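You operate a simulated robot arm through the tools that you are given. There is no shell and no other tool. Be economical: measure what you need, move in short steps, check, and stop when the job is done.

You run a simulated two-armed robot. Do the job below in one go: nothing can be reset, and whatever is moved stays where it is left.

Task
Top up the tub by the wall tap till water covers the mark.
Fine: hose nozzle into the orange holder on that tub before the tap goes on, tap off, then the nozzle back in the grey holder in the vat; leave the disc-ended pole, no water into the vat; spill nothing.

Only the result counts: the job must be done as asked and must still hold three seconds after the hand-in. Knocking over, shifting, dropping, spilling or breaking anything else fails it. Lids that push on must go on centred and level and be pressed home; caps that screw on are set level and turned clockwise until they are tight.

Robot
Two 6-joint arms with two-finger grippers on one trunk, on a base that drives. Base frame: it is fixed to the floor where the robot stands at the start and does not move with it; the origin is under the middle of the robot, x ahead of it, y to its left, z up. Readings come in m, rad, newtons and seconds.
The left shoulder is at the start at [0.06, 0.143, 0.8], the right one opposite. With the tool pointing down near the work surface each hand reaches from about 0.32 to 0.72 m from the robot's upright axis, wherever it stands, measured 20 degrees to its own side. Places, roughly: grey hose holder [0.7, 0, 0.8]; handle of the wall tap [0.3, 0.9, 1.1]; orange hose holder [-0.1, 0.5, 0.8]; tub by the wall tap [-0.3, 0.8, 0.4]. Payload 2.45 kg a hand.
Tool frame (each hand has its own): the origin (TCP) lies between the finger pads and is the grasp point; the fingertips stand 0.026 m ahead of it; z points along the fingers, y is the line along which they close. The gripper opens to 0.096 m. The gripper's body begins 0.069 m behind the TCP.
Orientation is told as [roll, pitch, yaw] about the base's x, y, z axes, in that order, counted from this pose: with the fingers straight down and closing along the base's y, the tool's x points along the base's -x, its y along +y and its z along -z.

Tools
- The arms move only by the tool send_rows. It takes "left_steps", "right_steps" or both (then of equal length, played together; a hand with none holds still); each is a list of rows, each a list of 3 entries, a list of its own where there are three numbers: the shift along the tool's x, y, z in mm, then the turn, a rotation vector about the tool's x, y, z in rad, then the gripper command, from -1 (shut) to 1 (fully open), values between in proportion. In form: [[[dx, dy, dz], [ax, ay, az], hand], ...]. A call has 1 to 10 rows; each row is the pose to reach, as a shift and turn from the pose commanded when the call began, along the tool's axes at that moment. Each row takes 0.2 s and may step no farther than 0.05 m and 0.15 rad from the row before; otherwise, or with a gripper value out of range, the whole call is refused. Where a pose cannot be reached the arm comes as near as it can. A force on the tool above 40 N (or 10 N above the force at the start of the call, whichever is more), or a blocked arm, ends the call early, and 0.2 s more pass. The fingers move at their own pace and stop on an object; they squeeze with about 33 N. The grip force told is the motor's: it shows also when the fingers shut on nothing. Time passes only in rows, and 0.2 s behind the last, so rows that repeat a pose let the fingers close. It gives the time, the measured TCP pose, the force on the tool (base axes), the opening and the grip force at its end, in the units of the frame above (readings bear some noise), with the torque about the TCP (base axes, N m) and any sound that the robot's microphone picked up.
- Cameras (640 x 400 px; columns grow to the right, rows downward): "scene" is now at [0.1053, 0.0693, 1.4111]; the picture's right is [0.85, -0.52, -0.00], its down [-0.36, -0.59, -0.72] and it looks along [0.38, 0.62, -0.69] (base axes); focal length 214 px, centre (320, 200). "left" rides on the left gripper at [0.082, -0.003, -0.098] in its tool frame; the picture's right is [0.04, 1.00, 0.00], its down [-0.73, 0.03, -0.68] and it looks along [-0.68, 0.03, 0.73] (tool axes); focal length 256 px, centre (320, 200). "right" rides on the right gripper at [0.081, 0.003, -0.098] in its tool frame; the picture's right is [-0.04, 1.00, 0.00], its down [-0.73, -0.03, -0.68] and it looks along [-0.68, -0.03, 0.73] (tool axes); focal length 256 px, centre (320, 200). There is no depth. A picture from a camera that has moved, and an enlarged one, comes with that camera's place and axes in the base frame and with its lens.
- get_image(camera): a new picture of that camera. No time passes.
- move_column(by): slides the trunk up (or, below 0, down) by that many m; the arms and the scene camera ride with it, the base frame stays. It gives what a move gives, with no picture.
- roll_base(legs): drives the robot by 1 to 6 legs, each [ahead, turn to the left] in m and rad, along the robot's own axes; the way and the turn of a leg run together, so that a leg with both is an arc; at most 1.5 m and 3.142 rad a leg. The arms and the cameras ride along, it lands a little off, and it stops where it bumps. It gives what a move gives.
- aim_head(pan, tilt): turns the head with the scene camera to pan (to the left, within 1.501 rad either way) and tilt (down, from -0.506 to 1.204), counted from straight ahead of the robot. It gives what a move gives.
- zoom(camera, box): a new picture of the part [left, top, right, bottom] of that camera's present view, enlarged. No time passes.
- close_job(): hands the job in; it is judged then, once.

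Go step by step. Nothing tells you exact positions but the pictures and the camera data: compare them with the known pose of the tool, close in by small moves and look again before you grip or let go. The budget is 120 turns and 108 pictures, counting those below and the enlarged ones. Unless the task says otherwise, let go and move clear before handing in.

The tools are called after ">>>" as name(argument=value, ...) on one line, values as JSON. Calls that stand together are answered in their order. send_rows: Moves the arms, as the interface text tells. Its arguments: {"type":"object","properties":{"left_steps":{"type":"array","items":{"type":"array"}},"right_steps":{"type":"array","items":{"type":"array"}}},"required":[]} The other tools are called the same way: move_column (by) slides the trunk up or down; roll_base (legs) drives the base; aim_head (pan, tilt) turns the head that bears the scene camera; get_image (camera) takes a picture; zoom (camera, box) takes an enlarged picture of a part of a camera's view; close_job () hands the job in.

At the start:

```text
time: 0.0
left_position: [0.2949, 0.3243, 0.9994]
left_ee_rot: [0.001, -0.001, 0.003]
left_wrist_force: [0.1, 0.2, 0.8]
left_wrist_torque: [0.02, 0.01, -0.01]
left_opening: 0.0962
left_grip_force: 0.0
right_position: [0.3039, 0.0079, 0.9979]
right_ee_rot: [0.0, 0.0, 0.002]
right_wrist_force: [0.5, -0.5, -0.1]
right_wrist_torque: [0.0, 0.03, 0.0]
right_opening: 0.0959
right_grip_force: 0.0
trunk travel left (down, up): [-0.425, 0.165]
robot x, y, heading: [0.0042, 0.0002, 0.006]
head pan, tilt: [1.019, 0.761]
```

scene: 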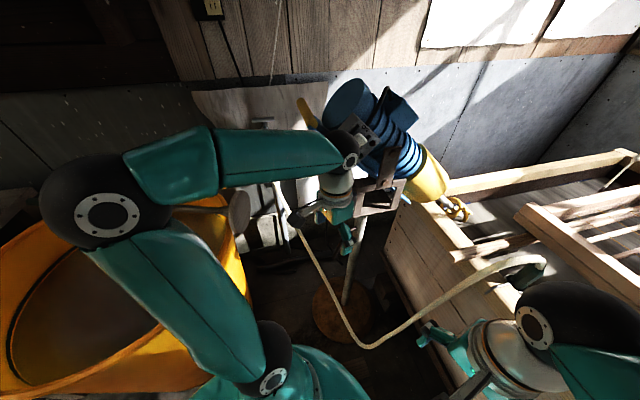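
right: 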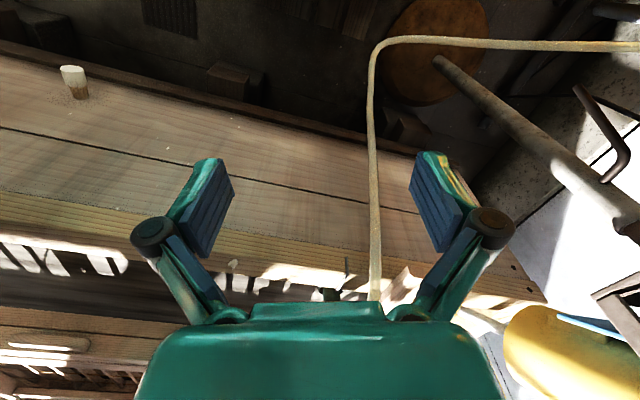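
left: 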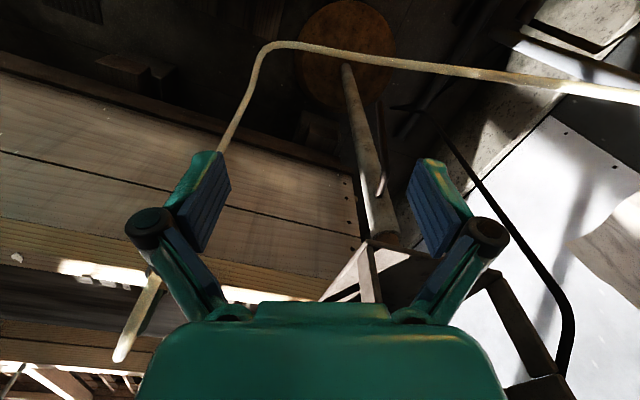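

I see a hose running from the wall area to a wooden vat ahead, and an orange tub at the left. I will look around with the head first.

>>> aim_head(pan=0.0, tilt=0.8)

>>> get_image(camera="scene")

>>> aim_head(pan=1.5, tilt=0.7)

>>> get_image(camera="scene")

>>> aim_head(pan=1.1, tilt=0.3)

>>> get_image(camera="scene")

```text
time: 1.3
left_position: [0.2954, 0.3244, 0.9993]
left_ee_rot: [-0.001, -0.001, 0.004]
left_wrist_force: [-0.1, -0.1, 0.2]
left_wrist_torque: [-0.02, 0.02, 0.01]
left_opening: 0.0961
left_grip_force: 0.1
right_position: [0.304, 0.0072, 0.998]
right_ee_rot: [-0.001, 0.0, 0.004]
right_wrist_force: [0.6, 0.2, -0.1]
right_wrist_torque: [0.01, -0.01, 0.0]
right_opening: 0.096
right_grip_force: 0.0
trunk travel left (down, up): [-0.425, 0.165]
robot x, y, heading: [-0.0013, -0.0011, -0.003]
head pan, tilt: [0.0, 0.799]
```

```text
104 pictures are left
camera scene: at [0.1428, -0.0008, 1.408], right [0.0, -1.0, 0.0], down [-0.72, 0.0, -0.7], along [0.7, 0.0, -0.72], focal length 214 px, centre (320, 200)
```

scene: 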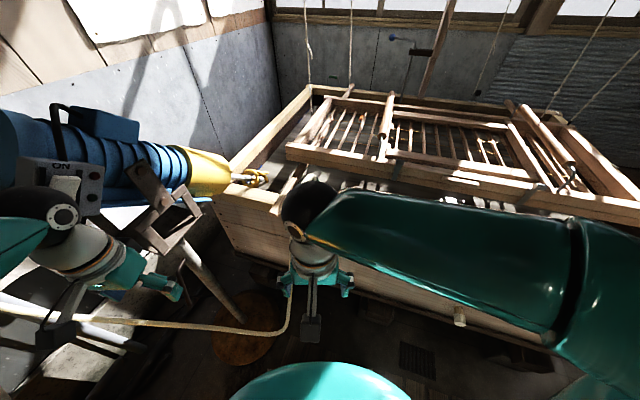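

```text
time: 2.9
left_position: [0.2946, 0.3237, 0.9997]
left_ee_rot: [0.001, 0.0, 0.004]
left_wrist_force: [0.3, 0.3, -0.3]
left_wrist_torque: [-0.01, -0.01, -0.02]
left_opening: 0.096
left_grip_force: 0.0
right_position: [0.3031, 0.0076, 0.9991]
right_ee_rot: [0.001, 0.0, 0.003]
right_wrist_force: [0.6, -0.1, -0.2]
right_wrist_torque: [-0.02, -0.01, 0.01]
right_opening: 0.096
right_grip_force: 0.1
trunk travel left (down, up): [-0.425, 0.165]
robot x, y, heading: [0.0014, 0.0009, -0.001]
head pan, tilt: [1.499, 0.7]
```

```text
103 pictures are left
camera scene: at [0.0682, 0.0839, 1.4162], right [1.0, -0.07, 0.0], down [-0.05, -0.64, -0.76], along [0.05, 0.76, -0.64], focal length 214 px, centre (320, 200)
```

scene: 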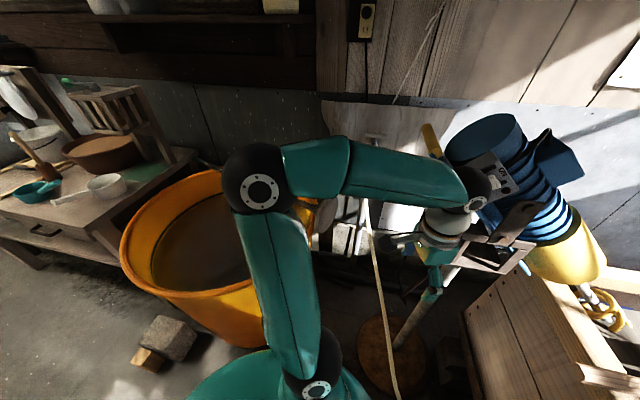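

```text
time: 3.8
left_position: [0.296, 0.3242, 0.9995]
left_ee_rot: [-0.001, -0.001, 0.004]
left_wrist_force: [0.1, -0.8, 0.4]
left_wrist_torque: [0.02, -0.04, -0.01]
left_opening: 0.0962
left_grip_force: 0.1
right_position: [0.3037, 0.0084, 0.9992]
right_ee_rot: [-0.001, 0.0, 0.004]
right_wrist_force: [0.0, 0.9, 0.1]
right_wrist_torque: [0.02, 0.0, -0.01]
right_opening: 0.096
right_grip_force: 0.0
trunk travel left (down, up): [-0.425, 0.165]
robot x, y, heading: [-0.0017, -0.0023, 0.003]
head pan, tilt: [1.1, 0.3]
```

```text
102 pictures are left
camera scene: at [0.1044, 0.0824, 1.4523], right [0.89, -0.45, 0.0], down [-0.13, -0.26, -0.95], along [0.43, 0.85, -0.3], focal length 214 px, centre (320, 200)
```

scene: 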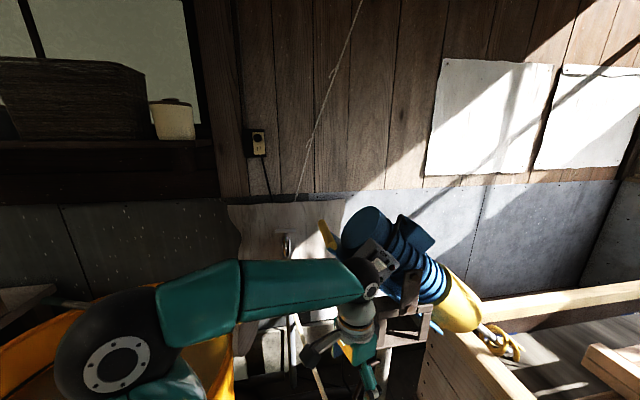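

The left arm hides the tap and the tub. I'll zoom in on the nozzle and the tap area.

>>> zoom(camera="scene", box=[220, 180, 480, 400])

>>> aim_head(pan=0.2, tilt=0.8)

>>> zoom(camera="scene", box=[200, 100, 440, 300])

>>> zoom(camera="left", box=[0, 150, 320, 400])

```text
1.82 times, centred on (350, 290) of scene
camera zoom: at [0.1044, 0.0824, 1.4523], right [0.89, -0.45, 0.0], down [-0.13, -0.26, -0.95], along [0.43, 0.85, -0.3], focal length 390 px, centre (266, 36)
```

zoom: 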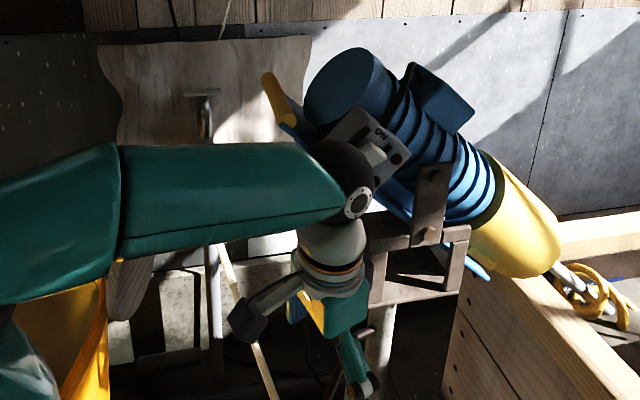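

```text
time: 5.0
left_position: [0.2946, 0.3234, 0.9998]
left_ee_rot: [0.0, 0.001, 0.005]
left_wrist_force: [0.0, 0.6, 0.2]
left_wrist_torque: [0.02, 0.0, 0.02]
left_opening: 0.096
left_grip_force: 0.1
right_position: [0.3042, 0.0087, 0.9999]
right_ee_rot: [0.001, 0.0, 0.002]
right_wrist_force: [0.2, 0.4, 0.0]
right_wrist_torque: [0.0, -0.02, 0.02]
right_opening: 0.096
right_grip_force: 0.2
trunk travel left (down, up): [-0.425, 0.165]
robot x, y, heading: [-0.0006, -0.0018, 0.003]
head pan, tilt: [0.201, 0.799]
```

```text
2.00 times, centred on (320, 200) of scene
camera zoom: at [0.1411, 0.0153, 1.408], right [0.2, -0.98, 0.0], down [-0.7, -0.14, -0.7], along [0.68, 0.14, -0.72], focal length 429 px, centre (320, 200)
```

zoom: 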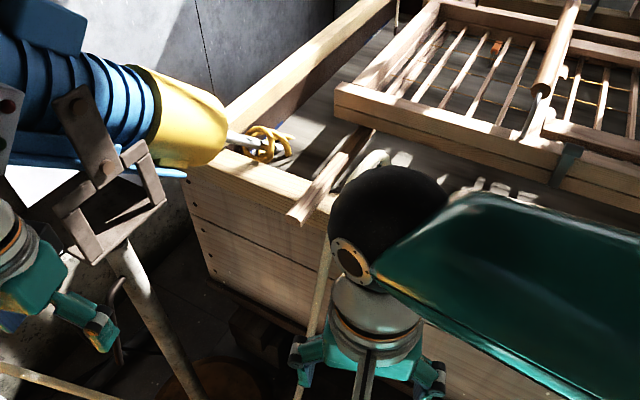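

```text
1.60 times, centred on (160, 275) of left
camera zoom: at [0.2127, 0.3211, 1.0969], right [-0.04, 1.0, 0.0], down [0.73, 0.03, 0.68], along [0.68, 0.03, -0.73], focal length 410 px, centre (576, 80)
```

zoom: 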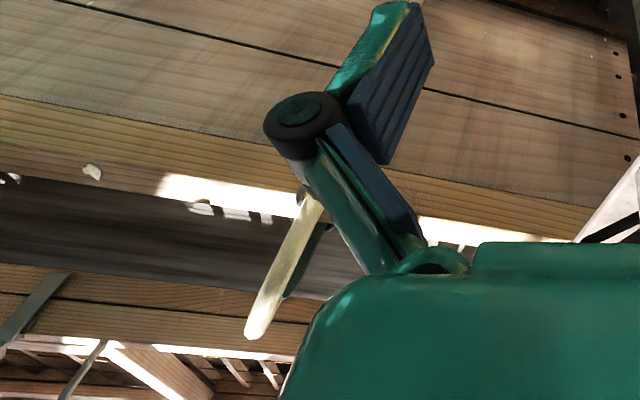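

The right arm hides the nozzle, so I swing it to the right and look again.

>>> send_rows(right_steps=[[[0, -50, 0], [0, 0, 0], 1], [[0, -100, 0], [0, 0, 0], 1], [[0, -150, 0], [0, 0, 0], 1], [[0, -200, 0], [0, 0, 0], 1], [[0, -250, 0], [0, 0, 0], 1], [[0, -300, 0], [0, 0, 0], 1]])

>>> get_image(camera="scene")

>>> zoom(camera="scene", box=[260, 130, 460, 260])

```text
time: 6.3
left_position: [0.2951, 0.3232, 0.9998]
left_ee_rot: [0.0, 0.001, 0.003]
left_wrist_force: [0.1, 0.1, -0.8]
left_wrist_torque: [-0.05, -0.01, -0.01]
left_opening: 0.0962
left_grip_force: 0.1
right_position: [0.3006, -0.294, 1.0004]
right_ee_rot: [0.0, 0.001, 0.006]
right_wrist_force: [0.6, 0.5, 0.5]
right_wrist_torque: [0.02, 0.0, 0.01]
right_opening: 0.0962
right_grip_force: 0.0
trunk travel left (down, up): [-0.425, 0.165]
robot x, y, heading: [0.0003, -0.0018, 0.001]
head pan, tilt: [0.201, 0.799]
```

```text
98 pictures are left
camera scene: at [0.141, 0.0148, 1.408], right [0.2, -0.98, 0.0], down [-0.7, -0.14, -0.7], along [0.68, 0.14, -0.72], focal length 214 px, centre (320, 200)
```

scene: 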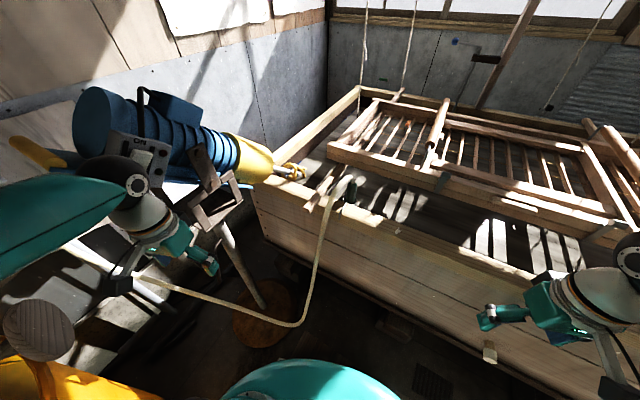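

```text
3.08 times, centred on (360, 195) of scene
camera zoom: at [0.141, 0.0148, 1.408], right [0.2, -0.98, 0.0], down [-0.7, -0.14, -0.7], along [0.68, 0.14, -0.72], focal length 660 px, centre (197, 215)
```

zoom: 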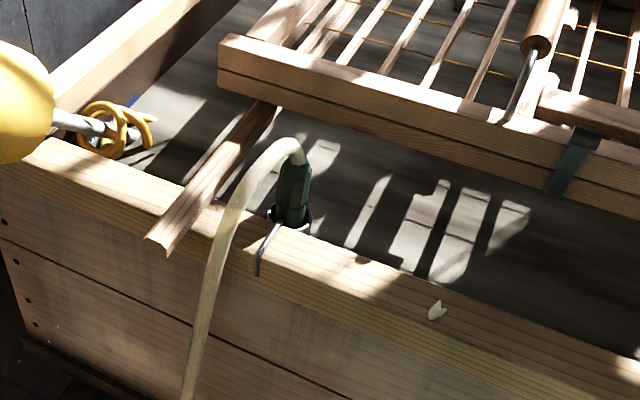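

The nozzle is a dark green vertical cylinder near (0.71, 0.02, 0.85), with the hose bending out of its top toward −x, +y. Next I move the left arm aside and look at the tub and tap.

>>> send_rows(left_steps=[[[-30, -50, -30], [0, 0, 0], 1], [[-60, -100, -60], [0, 0, 0], 1], [[-80, -150, -80], [0, 0, 0], 1], [[-90, -200, -90], [0, 0, 0], 1], [[-100, -250, -100], [0, 0, 0], 1]])

>>> aim_head(pan=1.5, tilt=0.7)

>>> get_image(camera="scene")

```text
refused: row 1 steps farther than a row can; nothing moved
```

```text
time: 7.8
left_position: [0.2952, 0.3243, 1.0003]
left_ee_rot: [0.001, 0.001, 0.003]
left_wrist_force: [-0.1, -0.3, 0.0]
left_wrist_torque: [0.01, 0.01, -0.01]
left_opening: 0.0958
left_grip_force: 0.0
right_position: [0.3001, -0.2916, 0.9997]
right_ee_rot: [-0.002, 0.0, 0.005]
right_wrist_force: [0.5, 0.1, -0.2]
right_wrist_torque: [-0.02, 0.0, -0.02]
right_opening: 0.0961
right_grip_force: 0.1
trunk travel left (down, up): [-0.425, 0.165]
robot x, y, heading: [-0.0022, 0.0001, 0.003]
head pan, tilt: [1.499, 0.7]
```

```text
96 pictures are left
camera scene: at [0.0681, 0.0838, 1.4162], right [1.0, -0.07, 0.0], down [-0.05, -0.64, -0.76], along [0.06, 0.76, -0.64], focal length 214 px, centre (320, 200)
```

scene: 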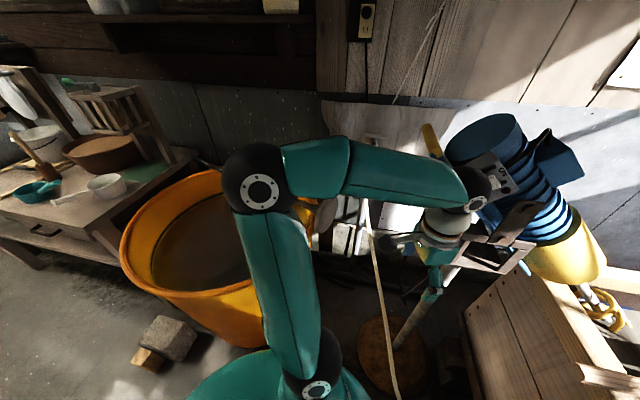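

>>> send_rows(left_steps=[[[-15, -40, -10], [0, 0, 0], 1], [[-30, -80, -20], [0, 0, 0], 1], [[-45, -120, -30], [0, 0, 0], 1], [[-60, -160, -40], [0, 0, 0], 1], [[-75, -200, -50], [0, 0, 0], 1], [[-90, -240, -60], [0, 0, 0], 1], [[-105, -280, -70], [0, 0, 0], 1]])

>>> get_image(camera="scene")

```text
time: 9.4
left_position: [0.4005, 0.0424, 1.0712]
left_ee_rot: [0.0, 0.002, 0.005]
left_wrist_force: [0.1, 0.3, 0.6]
left_wrist_torque: [0.01, -0.01, -0.01]
left_opening: 0.0961
left_grip_force: 0.0
right_position: [0.2996, -0.2923, 0.9987]
right_ee_rot: [-0.001, 0.004, 0.004]
right_wrist_force: [0.6, -0.1, 0.4]
right_wrist_torque: [0.05, 0.01, -0.02]
right_opening: 0.0958
right_grip_force: 0.1
trunk travel left (down, up): [-0.425, 0.165]
robot x, y, heading: [-0.0029, -0.0015, -0.006]
head pan, tilt: [1.499, 0.7]
```

```text
95 pictures are left
camera scene: at [0.0689, 0.083, 1.4162], right [1.0, -0.07, 0.0], down [-0.05, -0.64, -0.77], along [0.05, 0.76, -0.64], focal length 214 px, centre (320, 200)
```

scene: 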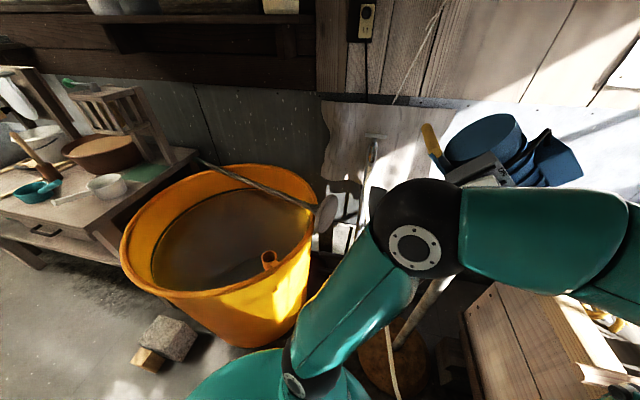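

The orange tub, its orange ring holder, the disc-ended pole across its rim and the tap are now visible. I'll zoom in on them.

>>> zoom(camera="scene", box=[110, 150, 350, 350])

>>> zoom(camera="scene", box=[310, 90, 470, 220])

```text
2.00 times, centred on (230, 250) of scene
camera zoom: at [0.0689, 0.083, 1.4162], right [1.0, -0.07, 0.0], down [-0.05, -0.64, -0.77], along [0.05, 0.76, -0.64], focal length 429 px, centre (500, 100)
```

zoom: 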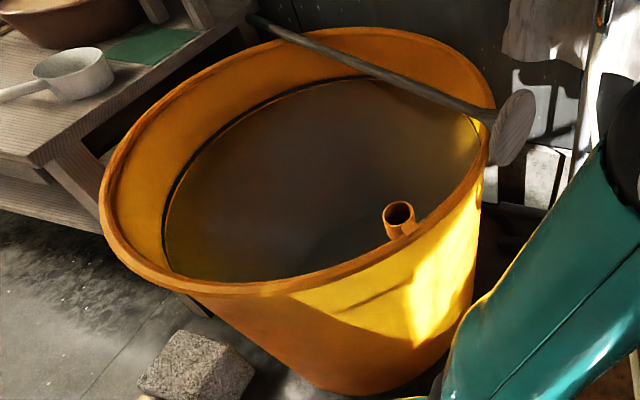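

```text
3.08 times, centred on (390, 155) of scene
camera zoom: at [0.0689, 0.083, 1.4162], right [1.0, -0.07, 0.0], down [-0.05, -0.64, -0.77], along [0.05, 0.76, -0.64], focal length 660 px, centre (105, 338)
```

zoom: 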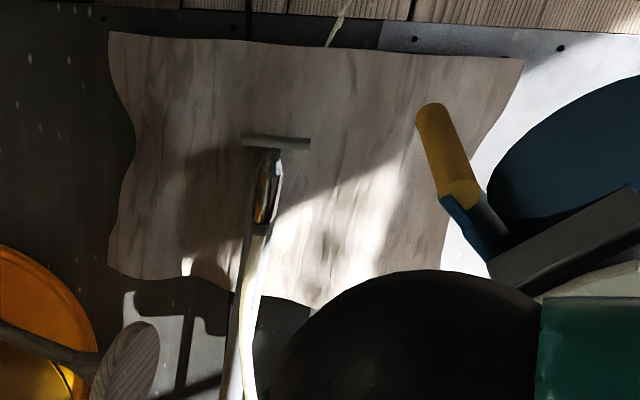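

The dark line inside the tub is the mark, the holder ring is at the near side of the tub, and the tap is a T-handle on the wall. Now I check the nozzle with the left wrist camera.

>>> get_image(camera="left")

>>> get_image(camera="right")

```text
92 pictures are left
camera left: at [0.3189, 0.0391, 1.1684], right [-0.04, 1.0, 0.0], down [0.73, 0.03, 0.68], along [0.68, 0.03, -0.74], focal length 256 px, centre (320, 200)
```

left: 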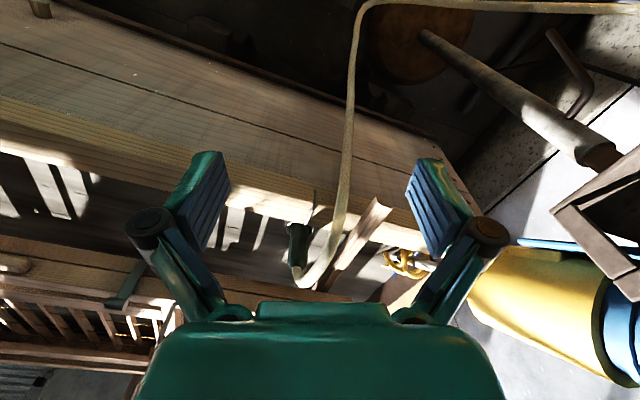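

```text
91 pictures are left
camera right: at [0.2181, -0.2908, 1.0969], right [0.04, 1.0, 0.0], down [0.73, -0.03, 0.68], along [0.68, -0.02, -0.73], focal length 256 px, centre (320, 200)
```

right: 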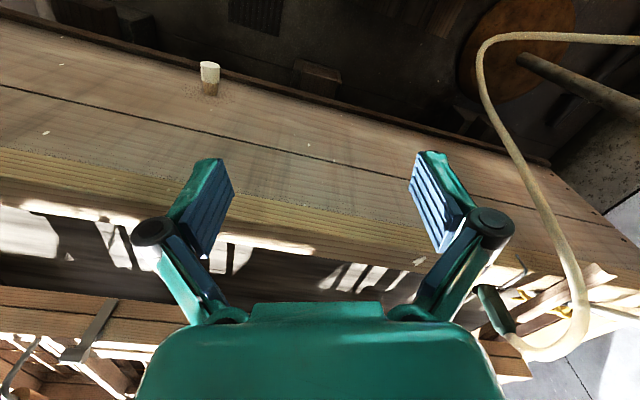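

The nozzle is about 0.1 m tall above its ring, top near (0.68, 0.018, 0.935), with the hose leaving towards (−0.6, 0.8). I'll come with the right hand tilted 45° from the hose-free side and move the left arm back out of the way.

>>> send_rows(left_steps=[[[15, 40, 10], [0, 0, 0], 1], [[30, 80, 20], [0, 0, 0], 1], [[45, 120, 30], [0, 0, 0], 1], [[60, 160, 40], [0, 0, 0], 1], [[75, 200, 50], [0, 0, 0], 1], [[90, 240, 60], [0, 0, 0], 1], [[105, 280, 70], [0, 0, 0], 1]], right_steps=[[[-20, 13, -7], [0, 0, -0.092], 1], [[-42, 26, -14], [0, 0, -0.184], 1], [[-63, 39, -21], [0, 0, -0.276], 1], [[-85, 52, -28], [0, 0, -0.368], 1], [[-107, 65, -35], [0, 0, -0.46], 1], [[-128, 78, -42], [0, 0, -0.552], 1], [[-150, 92, -50], [0, 0, -0.645], 1]])

>>> send_rows(right_steps=[[[-37, 5, 9], [0, -0.131, 0], 1], [[-73, 11, 19], [0, -0.262, 0], 1], [[-110, 16, 28], [0, -0.393, 0], 1], [[-146, 22, 37], [0, -0.524, 0], 1], [[-183, 27, 47], [0, -0.655, 0], 1], [[-220, 33, 56], [0, -0.785, 0], 1]])

>>> aim_head(pan=0.1, tilt=0.7)

>>> get_image(camera="scene")

>>> get_image(camera="right")

```text
time: 11.0
left_position: [0.2938, 0.3256, 0.999]
left_ee_rot: [0.0, 0.002, 0.004]
left_wrist_force: [0.4, 0.6, -1.0]
left_wrist_torque: [-0.02, 0.01, -0.01]
left_opening: 0.0962
left_grip_force: 0.1
right_position: [0.4557, -0.1991, 1.0472]
right_ee_rot: [0.001, -0.002, 0.653]
right_wrist_force: [0.1, 0.6, 0.0]
right_wrist_torque: [-0.06, 0.0, 0.01]
right_opening: 0.096
right_grip_force: 0.0
trunk travel left (down, up): [-0.425, 0.165]
robot x, y, heading: [-0.0017, 0.0001, -0.004]
head pan, tilt: [1.499, 0.7]
```

```text
time: 12.4
left_position: [0.2946, 0.3252, 0.9992]
left_ee_rot: [0.0, 0.001, 0.002]
left_wrist_force: [-0.4, 0.4, 0.2]
left_wrist_torque: [0.01, 0.0, 0.03]
left_opening: 0.096
left_grip_force: 0.1
right_position: [0.6089, -0.0387, 0.9947]
right_ee_rot: [0.0, -0.787, 0.649]
right_wrist_force: [0.1, -0.1, -1.1]
right_wrist_torque: [-0.02, 0.03, -0.03]
right_opening: 0.0961
right_grip_force: 0.1
trunk travel left (down, up): [-0.425, 0.165]
robot x, y, heading: [0.0032, -0.0011, -0.001]
head pan, tilt: [1.499, 0.7]
```

```text
time: 13.9
left_position: [0.2952, 0.3249, 0.9991]
left_ee_rot: [-0.001, 0.0, 0.003]
left_wrist_force: [0.5, 0.7, -0.5]
left_wrist_torque: [0.03, -0.03, 0.02]
left_opening: 0.096
left_grip_force: 0.0
right_position: [0.6091, -0.0406, 0.9941]
right_ee_rot: [-0.001, -0.784, 0.648]
right_wrist_force: [-0.5, 1.3, 0.8]
right_wrist_torque: [0.0, 0.0, 0.0]
right_opening: 0.096
right_grip_force: 0.1
trunk travel left (down, up): [-0.425, 0.165]
robot x, y, heading: [0.0021, -0.0026, -0.002]
head pan, tilt: [0.099, 0.7]
```

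```text
90 pictures are left
camera scene: at [0.1468, 0.0076, 1.4162], right [0.1, -0.99, 0.0], down [-0.64, -0.06, -0.76], along [0.76, 0.08, -0.64], focal length 214 px, centre (320, 200)
```

scene: 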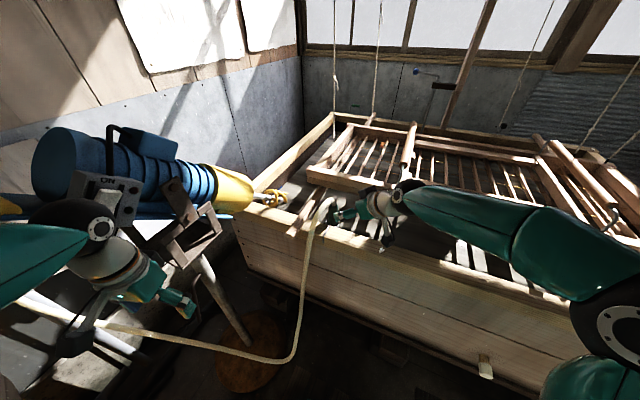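

```text
89 pictures are left
camera right: at [0.5036, -0.1154, 1.0058], right [-0.58, 0.81, 0.03], down [0.05, 0.0, 1.0], along [0.81, 0.58, -0.04], focal length 256 px, centre (320, 200)
```

right: 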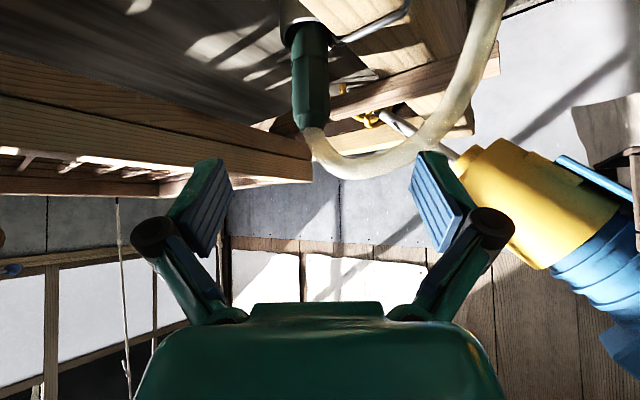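

The right camera shows the nozzle nearly centred between the fingers, hose off to the right and above. I advance 95 mm and check.

>>> send_rows(right_steps=[[[1, -2, 30], [0, 0, 0], 0.6], [[3, -5, 60], [0, 0, 0], 0.6], [[4, -7, 95], [0, 0, 0], 0.6]])

>>> get_image(camera="right")

>>> zoom(camera="scene", box=[270, 150, 430, 250])

```text
time: 14.8
left_position: [0.2939, 0.3263, 0.9982]
left_ee_rot: [-0.001, 0.001, 0.004]
left_wrist_force: [0.8, 0.5, -0.1]
left_wrist_torque: [-0.02, 0.0, 0.02]
left_opening: 0.0959
left_grip_force: 0.0
right_position: [0.6658, -0.0066, 0.9237]
right_ee_rot: [-0.001, -0.783, 0.649]
right_wrist_force: [-0.2, 0.7, -0.2]
right_wrist_torque: [-0.03, 0.03, 0.02]
right_opening: 0.0768
right_grip_force: 0.0
trunk travel left (down, up): [-0.425, 0.165]
robot x, y, heading: [0.0051, -0.0026, -0.003]
head pan, tilt: [0.099, 0.7]
```

```text
88 pictures are left
camera right: at [0.561, -0.0819, 0.934], right [-0.58, 0.81, 0.03], down [0.05, 0.0, 1.0], along [0.81, 0.58, -0.04], focal length 256 px, centre (320, 200)
```

right: 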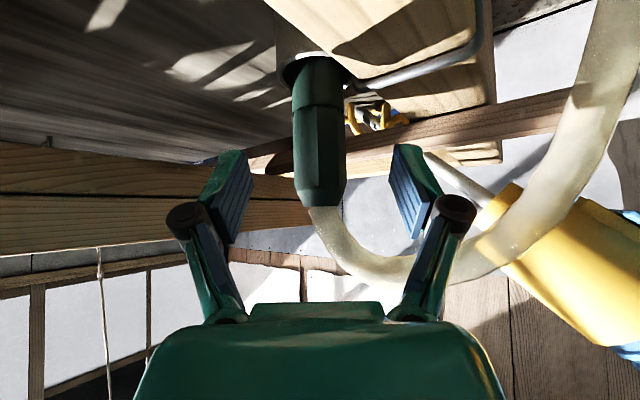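

```text
4.00 times, centred on (350, 200) of scene
camera zoom: at [0.1481, 0.0078, 1.416], right [0.1, -0.99, 0.0], down [-0.64, -0.06, -0.76], along [0.76, 0.08, -0.65], focal length 858 px, centre (200, 200)
```

zoom: 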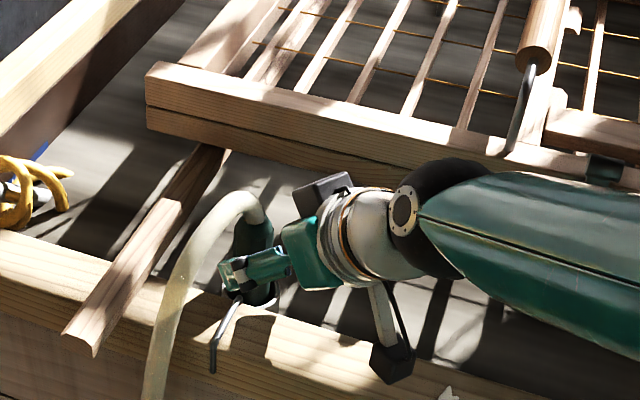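

The nozzle is centred laterally and about 50 mm ahead of the TCP, its top at z≈0.93. I advance to z≈0.89 and close.

>>> send_rows(right_steps=[[[-4, 0, 25], [0, 0, 0], 0.6], [[-11, 0, 59], [0, 0, 0], 0.6], [[-11, 0, 59], [0, 0, 0], 0.6]])

>>> get_image(camera="right")

```text
time: 15.6
left_position: [0.2932, 0.3245, 0.9994]
left_ee_rot: [-0.002, 0.0, 0.003]
left_wrist_force: [-0.2, 0.1, 0.8]
left_wrist_torque: [0.0, 0.0, 0.0]
left_opening: 0.0962
left_grip_force: 0.1
right_position: [0.7063, 0.024, 0.8911]
right_ee_rot: [0.002, -0.786, 0.65]
right_wrist_force: [0.4, 0.6, 0.1]
right_wrist_torque: [0.02, -0.01, 0.01]
right_opening: 0.077
right_grip_force: 0.2
trunk travel left (down, up): [-0.425, 0.165]
robot x, y, heading: [-0.0015, -0.0039, -0.002]
head pan, tilt: [0.099, 0.7]
```

```text
86 pictures are left
camera right: at [0.6012, -0.0518, 0.9018], right [-0.58, 0.81, 0.03], down [0.05, 0.0, 1.0], along [0.81, 0.58, -0.04], focal length 256 px, centre (320, 200)
```

right: 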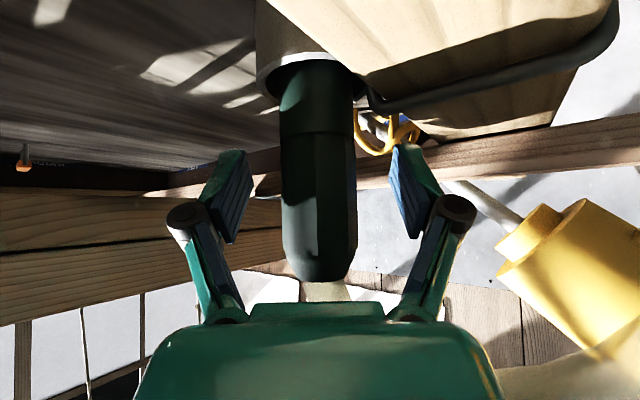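

The nozzle stands between the pads at the TCP. Closing.

>>> send_rows(right_steps=[[[0, 0, 0], [0, 0, 0], -1], [[0, 0, 0], [0, 0, 0], -1], [[0, 0, 0], [0, 0, 0], -1], [[0, 0, 0], [0, 0, 0], -1]])

>>> get_image(camera="right")

```text
time: 16.6
left_position: [0.2939, 0.3257, 1.0]
left_ee_rot: [-0.001, 0.0, 0.005]
left_wrist_force: [-0.3, 0.1, 0.3]
left_wrist_torque: [-0.01, -0.02, 0.02]
left_opening: 0.096
left_grip_force: 0.1
right_position: [0.706, 0.0235, 0.891]
right_ee_rot: [0.0, -0.786, 0.649]
right_wrist_force: [0.7, -0.6, 0.7]
right_wrist_torque: [0.05, 0.02, 0.02]
right_opening: 0.0295
right_grip_force: 33.0
trunk travel left (down, up): [-0.425, 0.165]
robot x, y, heading: [0.0003, -0.0034, 0.001]
head pan, tilt: [0.099, 0.7]
```

```text
85 pictures are left
camera right: at [0.6013, -0.052, 0.902], right [-0.58, 0.81, 0.03], down [0.05, 0.0, 1.0], along [0.81, 0.58, -0.04], focal length 256 px, centre (320, 200)
```

right: 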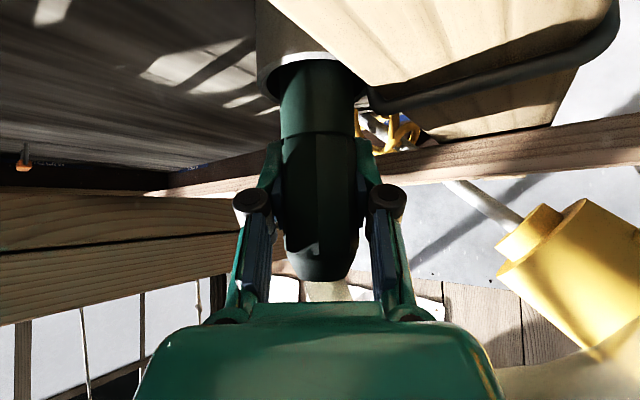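

Gripped (29.5 mm wide). I lift straight up 160 mm and look.

>>> send_rows(right_steps=[[[-14, 0, -14], [0, 0, 0], -1], [[-35, 0, -35], [0, 0, 0], -1], [[-60, 0, -60], [0, 0, 0], -1], [[-85, 0, -85], [0, 0, 0], -1], [[-113, 0, -113], [0, 0, 0], -1]])

>>> get_image(camera="scene")

>>> get_image(camera="right")

```text
time: 17.8
left_position: [0.2943, 0.3261, 0.9993]
left_ee_rot: [0.0, 0.001, 0.006]
left_wrist_force: [-1.2, 0.3, 0.6]
left_wrist_torque: [-0.05, -0.03, 0.02]
left_opening: 0.0959
left_grip_force: 0.0
right_position: [0.703, 0.0218, 1.0521]
right_ee_rot: [0.003, -0.783, 0.649]
right_wrist_force: [0.3, 0.5, -1.6]
right_wrist_torque: [-0.01, 0.01, 0.01]
right_opening: 0.0293
right_grip_force: 33.1
trunk travel left (down, up): [-0.425, 0.165]
robot x, y, heading: [0.0018, -0.0036, -0.005]
head pan, tilt: [0.099, 0.7]
```

```text
84 pictures are left
camera scene: at [0.1467, 0.0076, 1.4162], right [0.1, -0.99, 0.0], down [-0.64, -0.06, -0.76], along [0.76, 0.08, -0.64], focal length 214 px, centre (320, 200)
```

scene: 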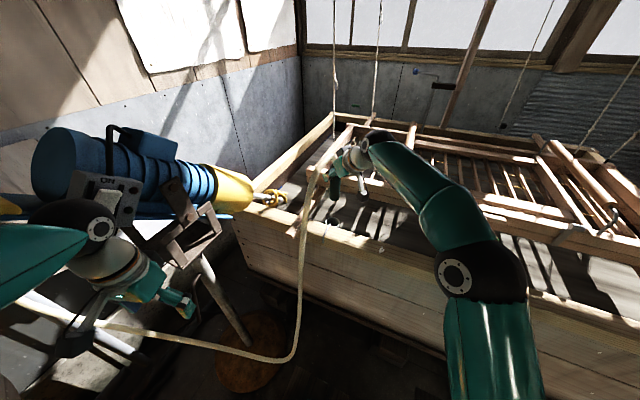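

```text
83 pictures are left
camera right: at [0.5981, -0.0532, 1.0631], right [-0.58, 0.81, 0.03], down [0.05, 0.0, 1.0], along [0.81, 0.58, -0.04], focal length 256 px, centre (320, 200)
```

right: 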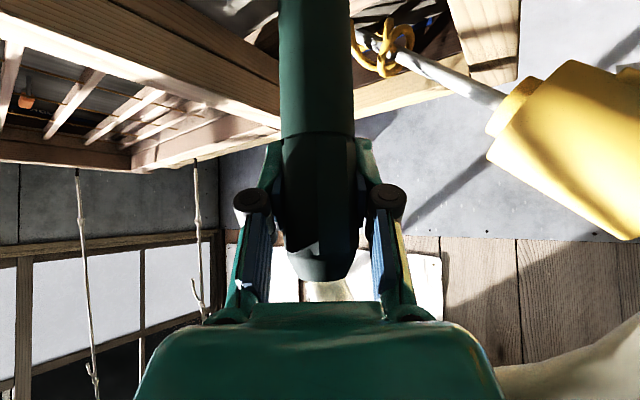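

The nozzle came free. I check how far its tip hangs below the grip.

>>> zoom(camera="scene", box=[270, 120, 430, 220])

>>> get_image(camera="left")

```text
4.00 times, centred on (350, 170) of scene
camera zoom: at [0.1467, 0.0076, 1.4162], right [0.1, -0.99, 0.0], down [-0.64, -0.06, -0.76], along [0.76, 0.08, -0.64], focal length 858 px, centre (200, 320)
```

zoom: 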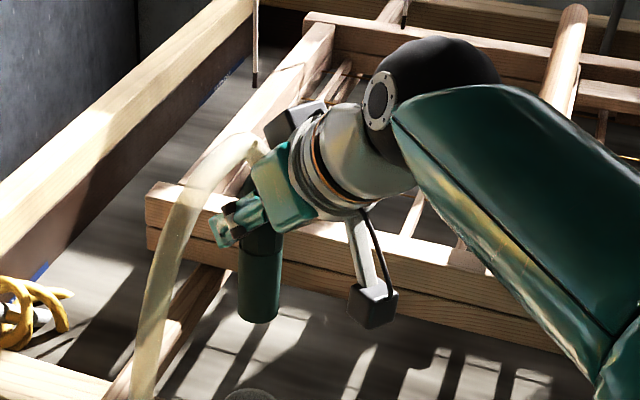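

```text
81 pictures are left
camera left: at [0.2113, 0.3222, 1.0969], right [-0.04, 1.0, 0.0], down [0.73, 0.03, 0.68], along [0.68, 0.03, -0.73], focal length 256 px, centre (320, 200)
```

left: 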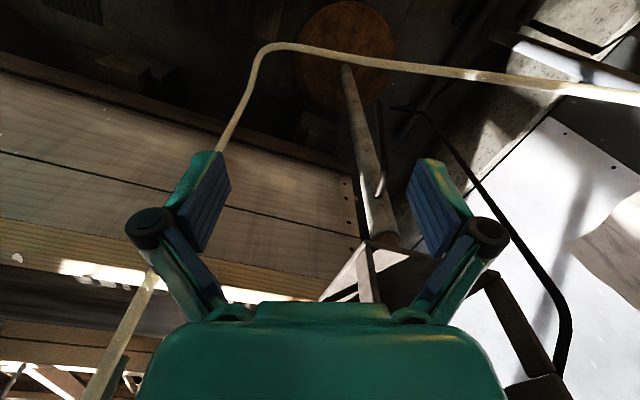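

The nozzle tip hangs about 0.10 m below the grip. I retract the hand toward the robot at the same height before turning left.

>>> send_rows(right_steps=[[[27, 16, -27], [0, 0, 0], -1], [[54, 32, -54], [0, 0, 0], -1], [[81, 48, -81], [0, 0, 0], -1], [[108, 64, -108], [0, 0, 0], -1], [[135, 80, -135], [0, 0, 0], -1], [[162, 97, -162], [0, 0, 0], -1], [[190, 114, -190], [0, 0, 0], -1]])

>>> get_image(camera="scene")

```text
time: 19.4
left_position: [0.2925, 0.3256, 0.9999]
left_ee_rot: [0.001, 0.0, 0.004]
left_wrist_force: [-0.6, 0.0, 0.5]
left_wrist_torque: [0.01, -0.04, 0.01]
left_opening: 0.0961
left_grip_force: 0.0
right_position: [0.4203, -0.0481, 1.0516]
right_ee_rot: [-0.001, -0.788, 0.65]
right_wrist_force: [-0.3, 0.2, -0.9]
right_wrist_torque: [0.04, 0.0, 0.0]
right_opening: 0.0295
right_grip_force: 33.7
trunk travel left (down, up): [-0.425, 0.165]
robot x, y, heading: [0.0007, -0.0015, 0.003]
head pan, tilt: [0.099, 0.7]
```

```text
80 pictures are left
camera scene: at [0.1456, 0.0072, 1.4164], right [0.1, -0.99, 0.0], down [-0.64, -0.06, -0.77], along [0.76, 0.08, -0.64], focal length 214 px, centre (320, 200)
```

scene: 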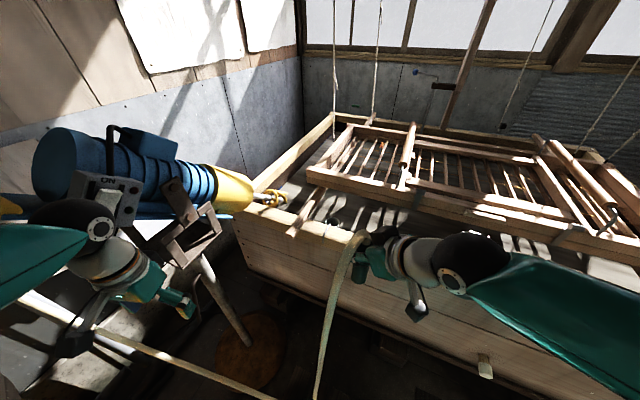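

Clear. I turn left 1.0 rad in place and look.

>>> roll_base(legs=[[0, 0.5], [0, 0.5]])

>>> aim_head(pan=0.6, tilt=0.75)

>>> get_image(camera="scene")

```text
time: 22.9
left_position: [-0.1028, 0.4299, 1.0002]
left_ee_rot: [-0.002, 0.002, 0.984]
left_wrist_force: [0.1, 0.1, -0.5]
left_wrist_torque: [0.0, -0.04, -0.02]
left_opening: 0.096
left_grip_force: 0.1
right_position: [0.2757, 0.3259, 1.0511]
right_ee_rot: [-0.002, -0.784, 1.629]
right_wrist_force: [-0.1, 0.0, -2.0]
right_wrist_torque: [0.02, 0.04, 0.01]
right_opening: 0.0295
right_grip_force: 33.2
trunk travel left (down, up): [-0.425, 0.165]
robot x, y, heading: [0.0229, -0.0121, 0.984]
head pan, tilt: [0.099, 0.7]
stopped in leg 2: the robot was blocked; the commanded pose is now the measured one
```

```text
time: 23.8
left_position: [-0.1036, 0.4292, 0.999]
left_ee_rot: [0.0, 0.0, 0.985]
left_wrist_force: [-1.0, -0.5, 0.4]
left_wrist_torque: [-0.02, 0.01, 0.01]
left_opening: 0.0962
left_grip_force: 0.1
right_position: [0.2769, 0.3253, 1.0526]
right_ee_rot: [-0.002, -0.786, 1.629]
right_wrist_force: [-0.5, -0.1, -1.1]
right_wrist_torque: [0.01, 0.0, 0.04]
right_opening: 0.0296
right_grip_force: 32.9
trunk travel left (down, up): [-0.425, 0.165]
robot x, y, heading: [0.0269, -0.01, 0.984]
head pan, tilt: [0.6, 0.75]
```

```text
79 pictures are left
camera scene: at [0.0559, 0.1211, 1.412], right [1.0, 0.01, 0.0], down [0.01, -0.68, -0.73], along [-0.01, 0.73, -0.68], focal length 214 px, centre (320, 200)
```

scene: 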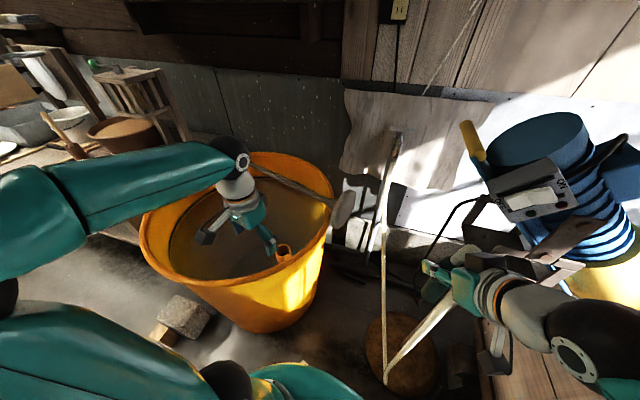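

The robot stopped at 0.984 rad, having bumped something. I look down around the base.

>>> aim_head(pan=0.0, tilt=1.2)

>>> get_image(camera="scene")

>>> aim_head(pan=-1.0, tilt=0.9)

>>> get_image(camera="scene")

>>> aim_head(pan=1.5, tilt=0.9)

>>> get_image(camera="scene")

```text
time: 24.8
left_position: [-0.1018, 0.4278, 1.0001]
left_ee_rot: [0.001, 0.0, 0.985]
left_wrist_force: [-0.4, 0.6, -0.6]
left_wrist_torque: [0.0, -0.02, -0.02]
left_opening: 0.096
left_grip_force: 0.0
right_position: [0.2769, 0.326, 1.0519]
right_ee_rot: [-0.001, -0.787, 1.628]
right_wrist_force: [-0.1, 0.6, -1.2]
right_wrist_torque: [0.01, 0.03, -0.02]
right_opening: 0.0296
right_grip_force: 33.0
trunk travel left (down, up): [-0.425, 0.165]
robot x, y, heading: [0.0203, -0.0101, 0.986]
head pan, tilt: [0.0, 1.201]
```

```text
78 pictures are left
camera scene: at [0.0878, 0.0849, 1.3803], right [0.83, -0.55, 0.0], down [-0.52, -0.78, -0.36], along [0.2, 0.3, -0.93], focal length 214 px, centre (320, 200)
```

scene: 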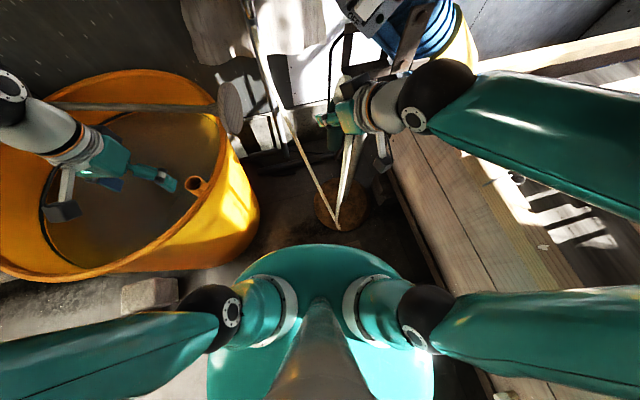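

```text
time: 26.1
left_position: [-0.102, 0.4284, 1.0006]
left_ee_rot: [0.0, 0.0, 0.984]
left_wrist_force: [0.6, -0.3, -0.1]
left_wrist_torque: [0.01, 0.0, -0.03]
left_opening: 0.0958
left_grip_force: 0.0
right_position: [0.2768, 0.325, 1.052]
right_ee_rot: [-0.002, -0.785, 1.628]
right_wrist_force: [0.7, -0.1, -1.1]
right_wrist_torque: [0.02, 0.01, -0.02]
right_opening: 0.0295
right_grip_force: 32.7
trunk travel left (down, up): [-0.425, 0.165]
robot x, y, heading: [0.0215, -0.0106, 0.982]
head pan, tilt: [-1.0, 0.901]
```

```text
77 pictures are left
camera scene: at [0.1324, 0.0371, 1.4], right [-0.02, -1.0, 0.0], down [-0.78, 0.01, -0.62], along [0.62, -0.01, -0.78], focal length 214 px, centre (320, 200)
```

scene: 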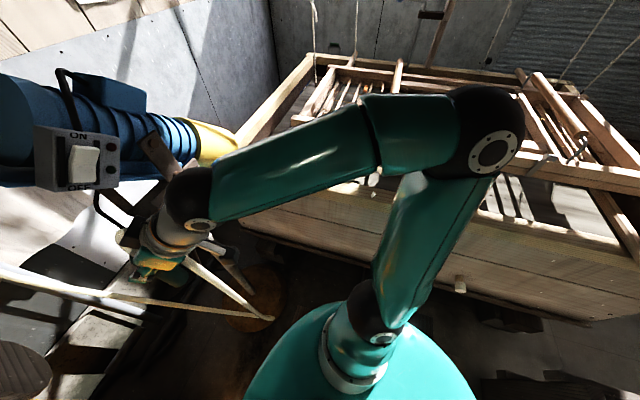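

```text
time: 28.4
left_position: [-0.1034, 0.4282, 0.9997]
left_ee_rot: [0.001, 0.002, 0.985]
left_wrist_force: [0.5, 0.5, -0.2]
left_wrist_torque: [0.01, -0.03, 0.02]
left_opening: 0.0958
left_grip_force: 0.0
right_position: [0.276, 0.3262, 1.0531]
right_ee_rot: [-0.003, -0.785, 1.627]
right_wrist_force: [-0.5, -0.2, -1.9]
right_wrist_torque: [0.01, -0.02, 0.03]
right_opening: 0.0294
right_grip_force: 33.0
trunk travel left (down, up): [-0.425, 0.165]
robot x, y, heading: [0.0212, -0.0172, 0.985]
head pan, tilt: [1.499, 0.901]
```

```text
76 pictures are left
camera scene: at [-0.0028, 0.0845, 1.4001], right [0.61, 0.79, 0.0], down [0.62, -0.48, -0.62], along [-0.49, 0.38, -0.78], focal length 214 px, centre (320, 200)
```

scene: 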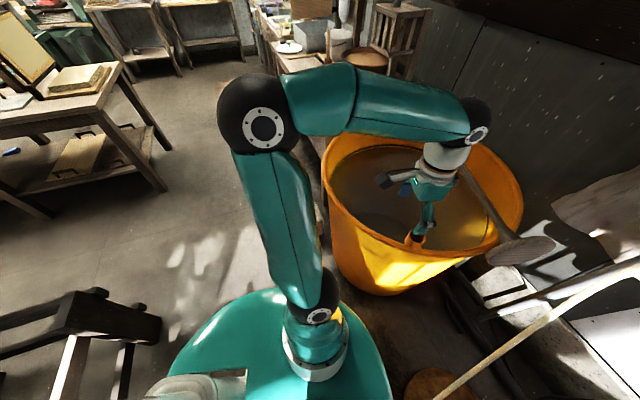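

Nothing obviously touches; the elbow and base look clear. I try a small further turn to see whether it's really blocked.

>>> roll_base(legs=[[0, 0.12]])

```text
time: 29.4
left_position: [-0.1556, 0.4101, 1.0012]
left_ee_rot: [0.001, -0.001, 1.103]
left_wrist_force: [-0.3, 0.5, 0.1]
left_wrist_torque: [0.01, -0.01, 0.02]
left_opening: 0.096
left_grip_force: 0.1
right_position: [0.2348, 0.354, 1.0522]
right_ee_rot: [-0.002, -0.786, 1.748]
right_wrist_force: [-0.3, -0.1, -1.7]
right_wrist_torque: [0.01, 0.02, 0.01]
right_opening: 0.0294
right_grip_force: 32.7
trunk travel left (down, up): [-0.425, 0.165]
robot x, y, heading: [0.024, -0.0107, 1.1]
head pan, tilt: [1.499, 0.901]
```

It moves freely. I continue turning to about 1.9 rad so that the right hand faces the orange holder.

>>> roll_base(legs=[[0, 0.4], [0, 0.4]])

>>> aim_head(pan=-0.1, tilt=0.85)

>>> get_image(camera="scene")

>>> get_image(camera="right")

```text
time: 32.4
left_position: [-0.4056, 0.146, 1.0008]
left_ee_rot: [0.0, 0.001, 1.921]
left_wrist_force: [0.5, -0.2, -0.8]
left_wrist_torque: [-0.01, 0.0, -0.02]
left_opening: 0.0962
left_grip_force: 0.1
right_position: [-0.0975, 0.3905, 1.0529]
right_ee_rot: [0.0, -0.783, 2.567]
right_wrist_force: [0.2, 0.8, -1.3]
right_wrist_torque: [0.0, 0.0, 0.0]
right_opening: 0.0295
right_grip_force: 33.1
trunk travel left (down, up): [-0.425, 0.165]
robot x, y, heading: [0.0375, -0.0086, 1.919]
head pan, tilt: [1.499, 0.901]
```

```text
time: 34.1
left_position: [-0.4048, 0.145, 1.0012]
left_ee_rot: [0.0, 0.0, 1.92]
left_wrist_force: [-0.1, -0.3, -0.9]
left_wrist_torque: [0.01, -0.03, -0.02]
left_opening: 0.0961
left_grip_force: 0.1
right_position: [-0.098, 0.3903, 1.0546]
right_ee_rot: [-0.004, -0.784, 2.565]
right_wrist_force: [0.2, 0.0, -1.5]
right_wrist_torque: [0.04, -0.01, 0.0]
right_opening: 0.0294
right_grip_force: 32.6
trunk travel left (down, up): [-0.425, 0.165]
robot x, y, heading: [0.0454, -0.0075, 1.921]
head pan, tilt: [-0.099, 0.85]
```

```text
75 pictures are left
camera scene: at [0.0041, 0.1246, 1.4039], right [0.97, 0.25, 0.0], down [0.19, -0.73, -0.66], along [-0.16, 0.64, -0.75], focal length 214 px, centre (320, 200)
```

scene: 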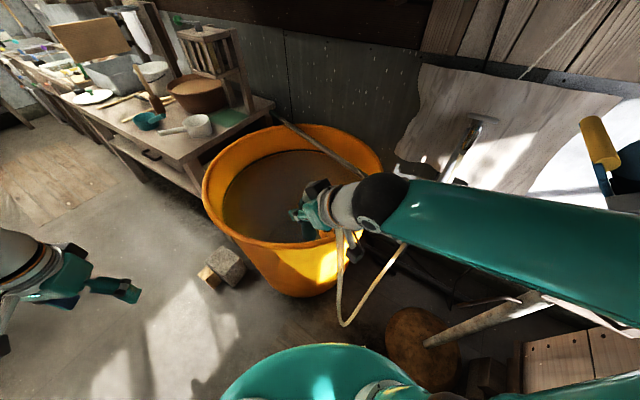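

```text
74 pictures are left
camera right: at [0.0054, 0.3175, 1.0647], right [-0.57, -0.82, 0.03], down [-0.02, 0.05, 1.0], along [-0.82, 0.57, -0.04], focal length 256 px, centre (320, 200)
```

right: 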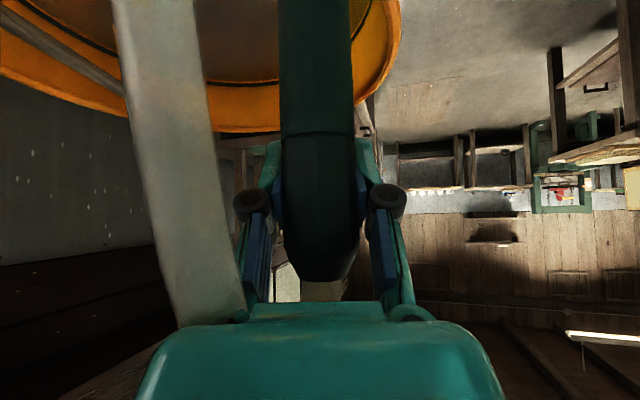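

The hose passes over the palm toward the tap. I turn the left hand's camera to get a second view of the orange holder and the nozzle.

>>> send_rows(left_steps=[[[0, 0, 0], [0, 0, 0.15], 1], [[0, 0, 0], [0, 0, 0.3], 1], [[0, 0, 0], [0, 0, 0.45], 1], [[0, 0, 0], [0, 0, 0.6], 1], [[0, 0, 0], [0, 0, 0.75], 1], [[0, 0, 0], [0, 0, 0.9], 1]])

>>> get_image(camera="left")

```text
time: 35.5
left_position: [-0.4071, 0.1448, 1.0003]
left_ee_rot: [0.0, 0.001, 1.016]
left_wrist_force: [0.4, -0.6, 0.1]
left_wrist_torque: [0.01, -0.02, 0.01]
left_opening: 0.0961
left_grip_force: 0.0
right_position: [-0.0989, 0.3907, 1.0535]
right_ee_rot: [-0.002, -0.784, 2.565]
right_wrist_force: [-0.6, -0.7, -1.3]
right_wrist_torque: [-0.01, 0.02, 0.01]
right_opening: 0.0293
right_grip_force: 33.2
trunk travel left (down, up): [-0.425, 0.165]
robot x, y, heading: [0.0411, -0.0072, 1.92]
head pan, tilt: [-0.099, 0.85]
```

```text
73 pictures are left
camera left: at [-0.4467, 0.0749, 1.0984], right [-0.87, 0.49, 0.0], down [0.36, 0.64, 0.68], along [0.33, 0.59, -0.73], focal length 256 px, centre (320, 200)
```

left: 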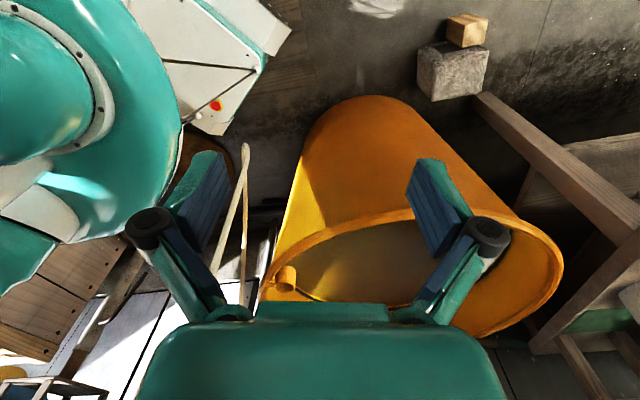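

The holder is in view. I zoom in on it.

>>> zoom(camera="left", box=[220, 230, 380, 330])

```text
4.00 times, centred on (300, 280) of left
camera zoom: at [-0.4467, 0.0749, 1.0984], right [-0.87, 0.49, 0.0], down [0.36, 0.64, 0.68], along [0.33, 0.59, -0.73], focal length 1024 px, centre (400, -120)
```

zoom: 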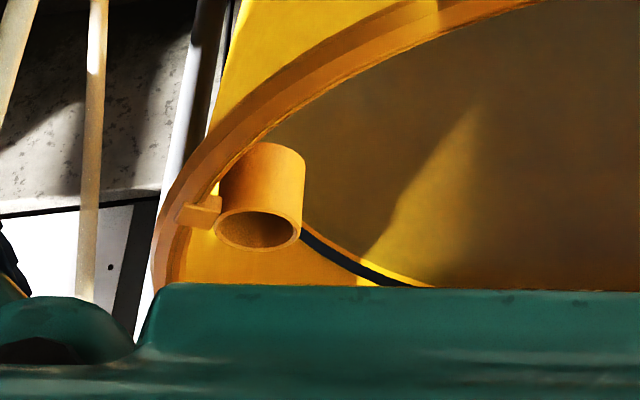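

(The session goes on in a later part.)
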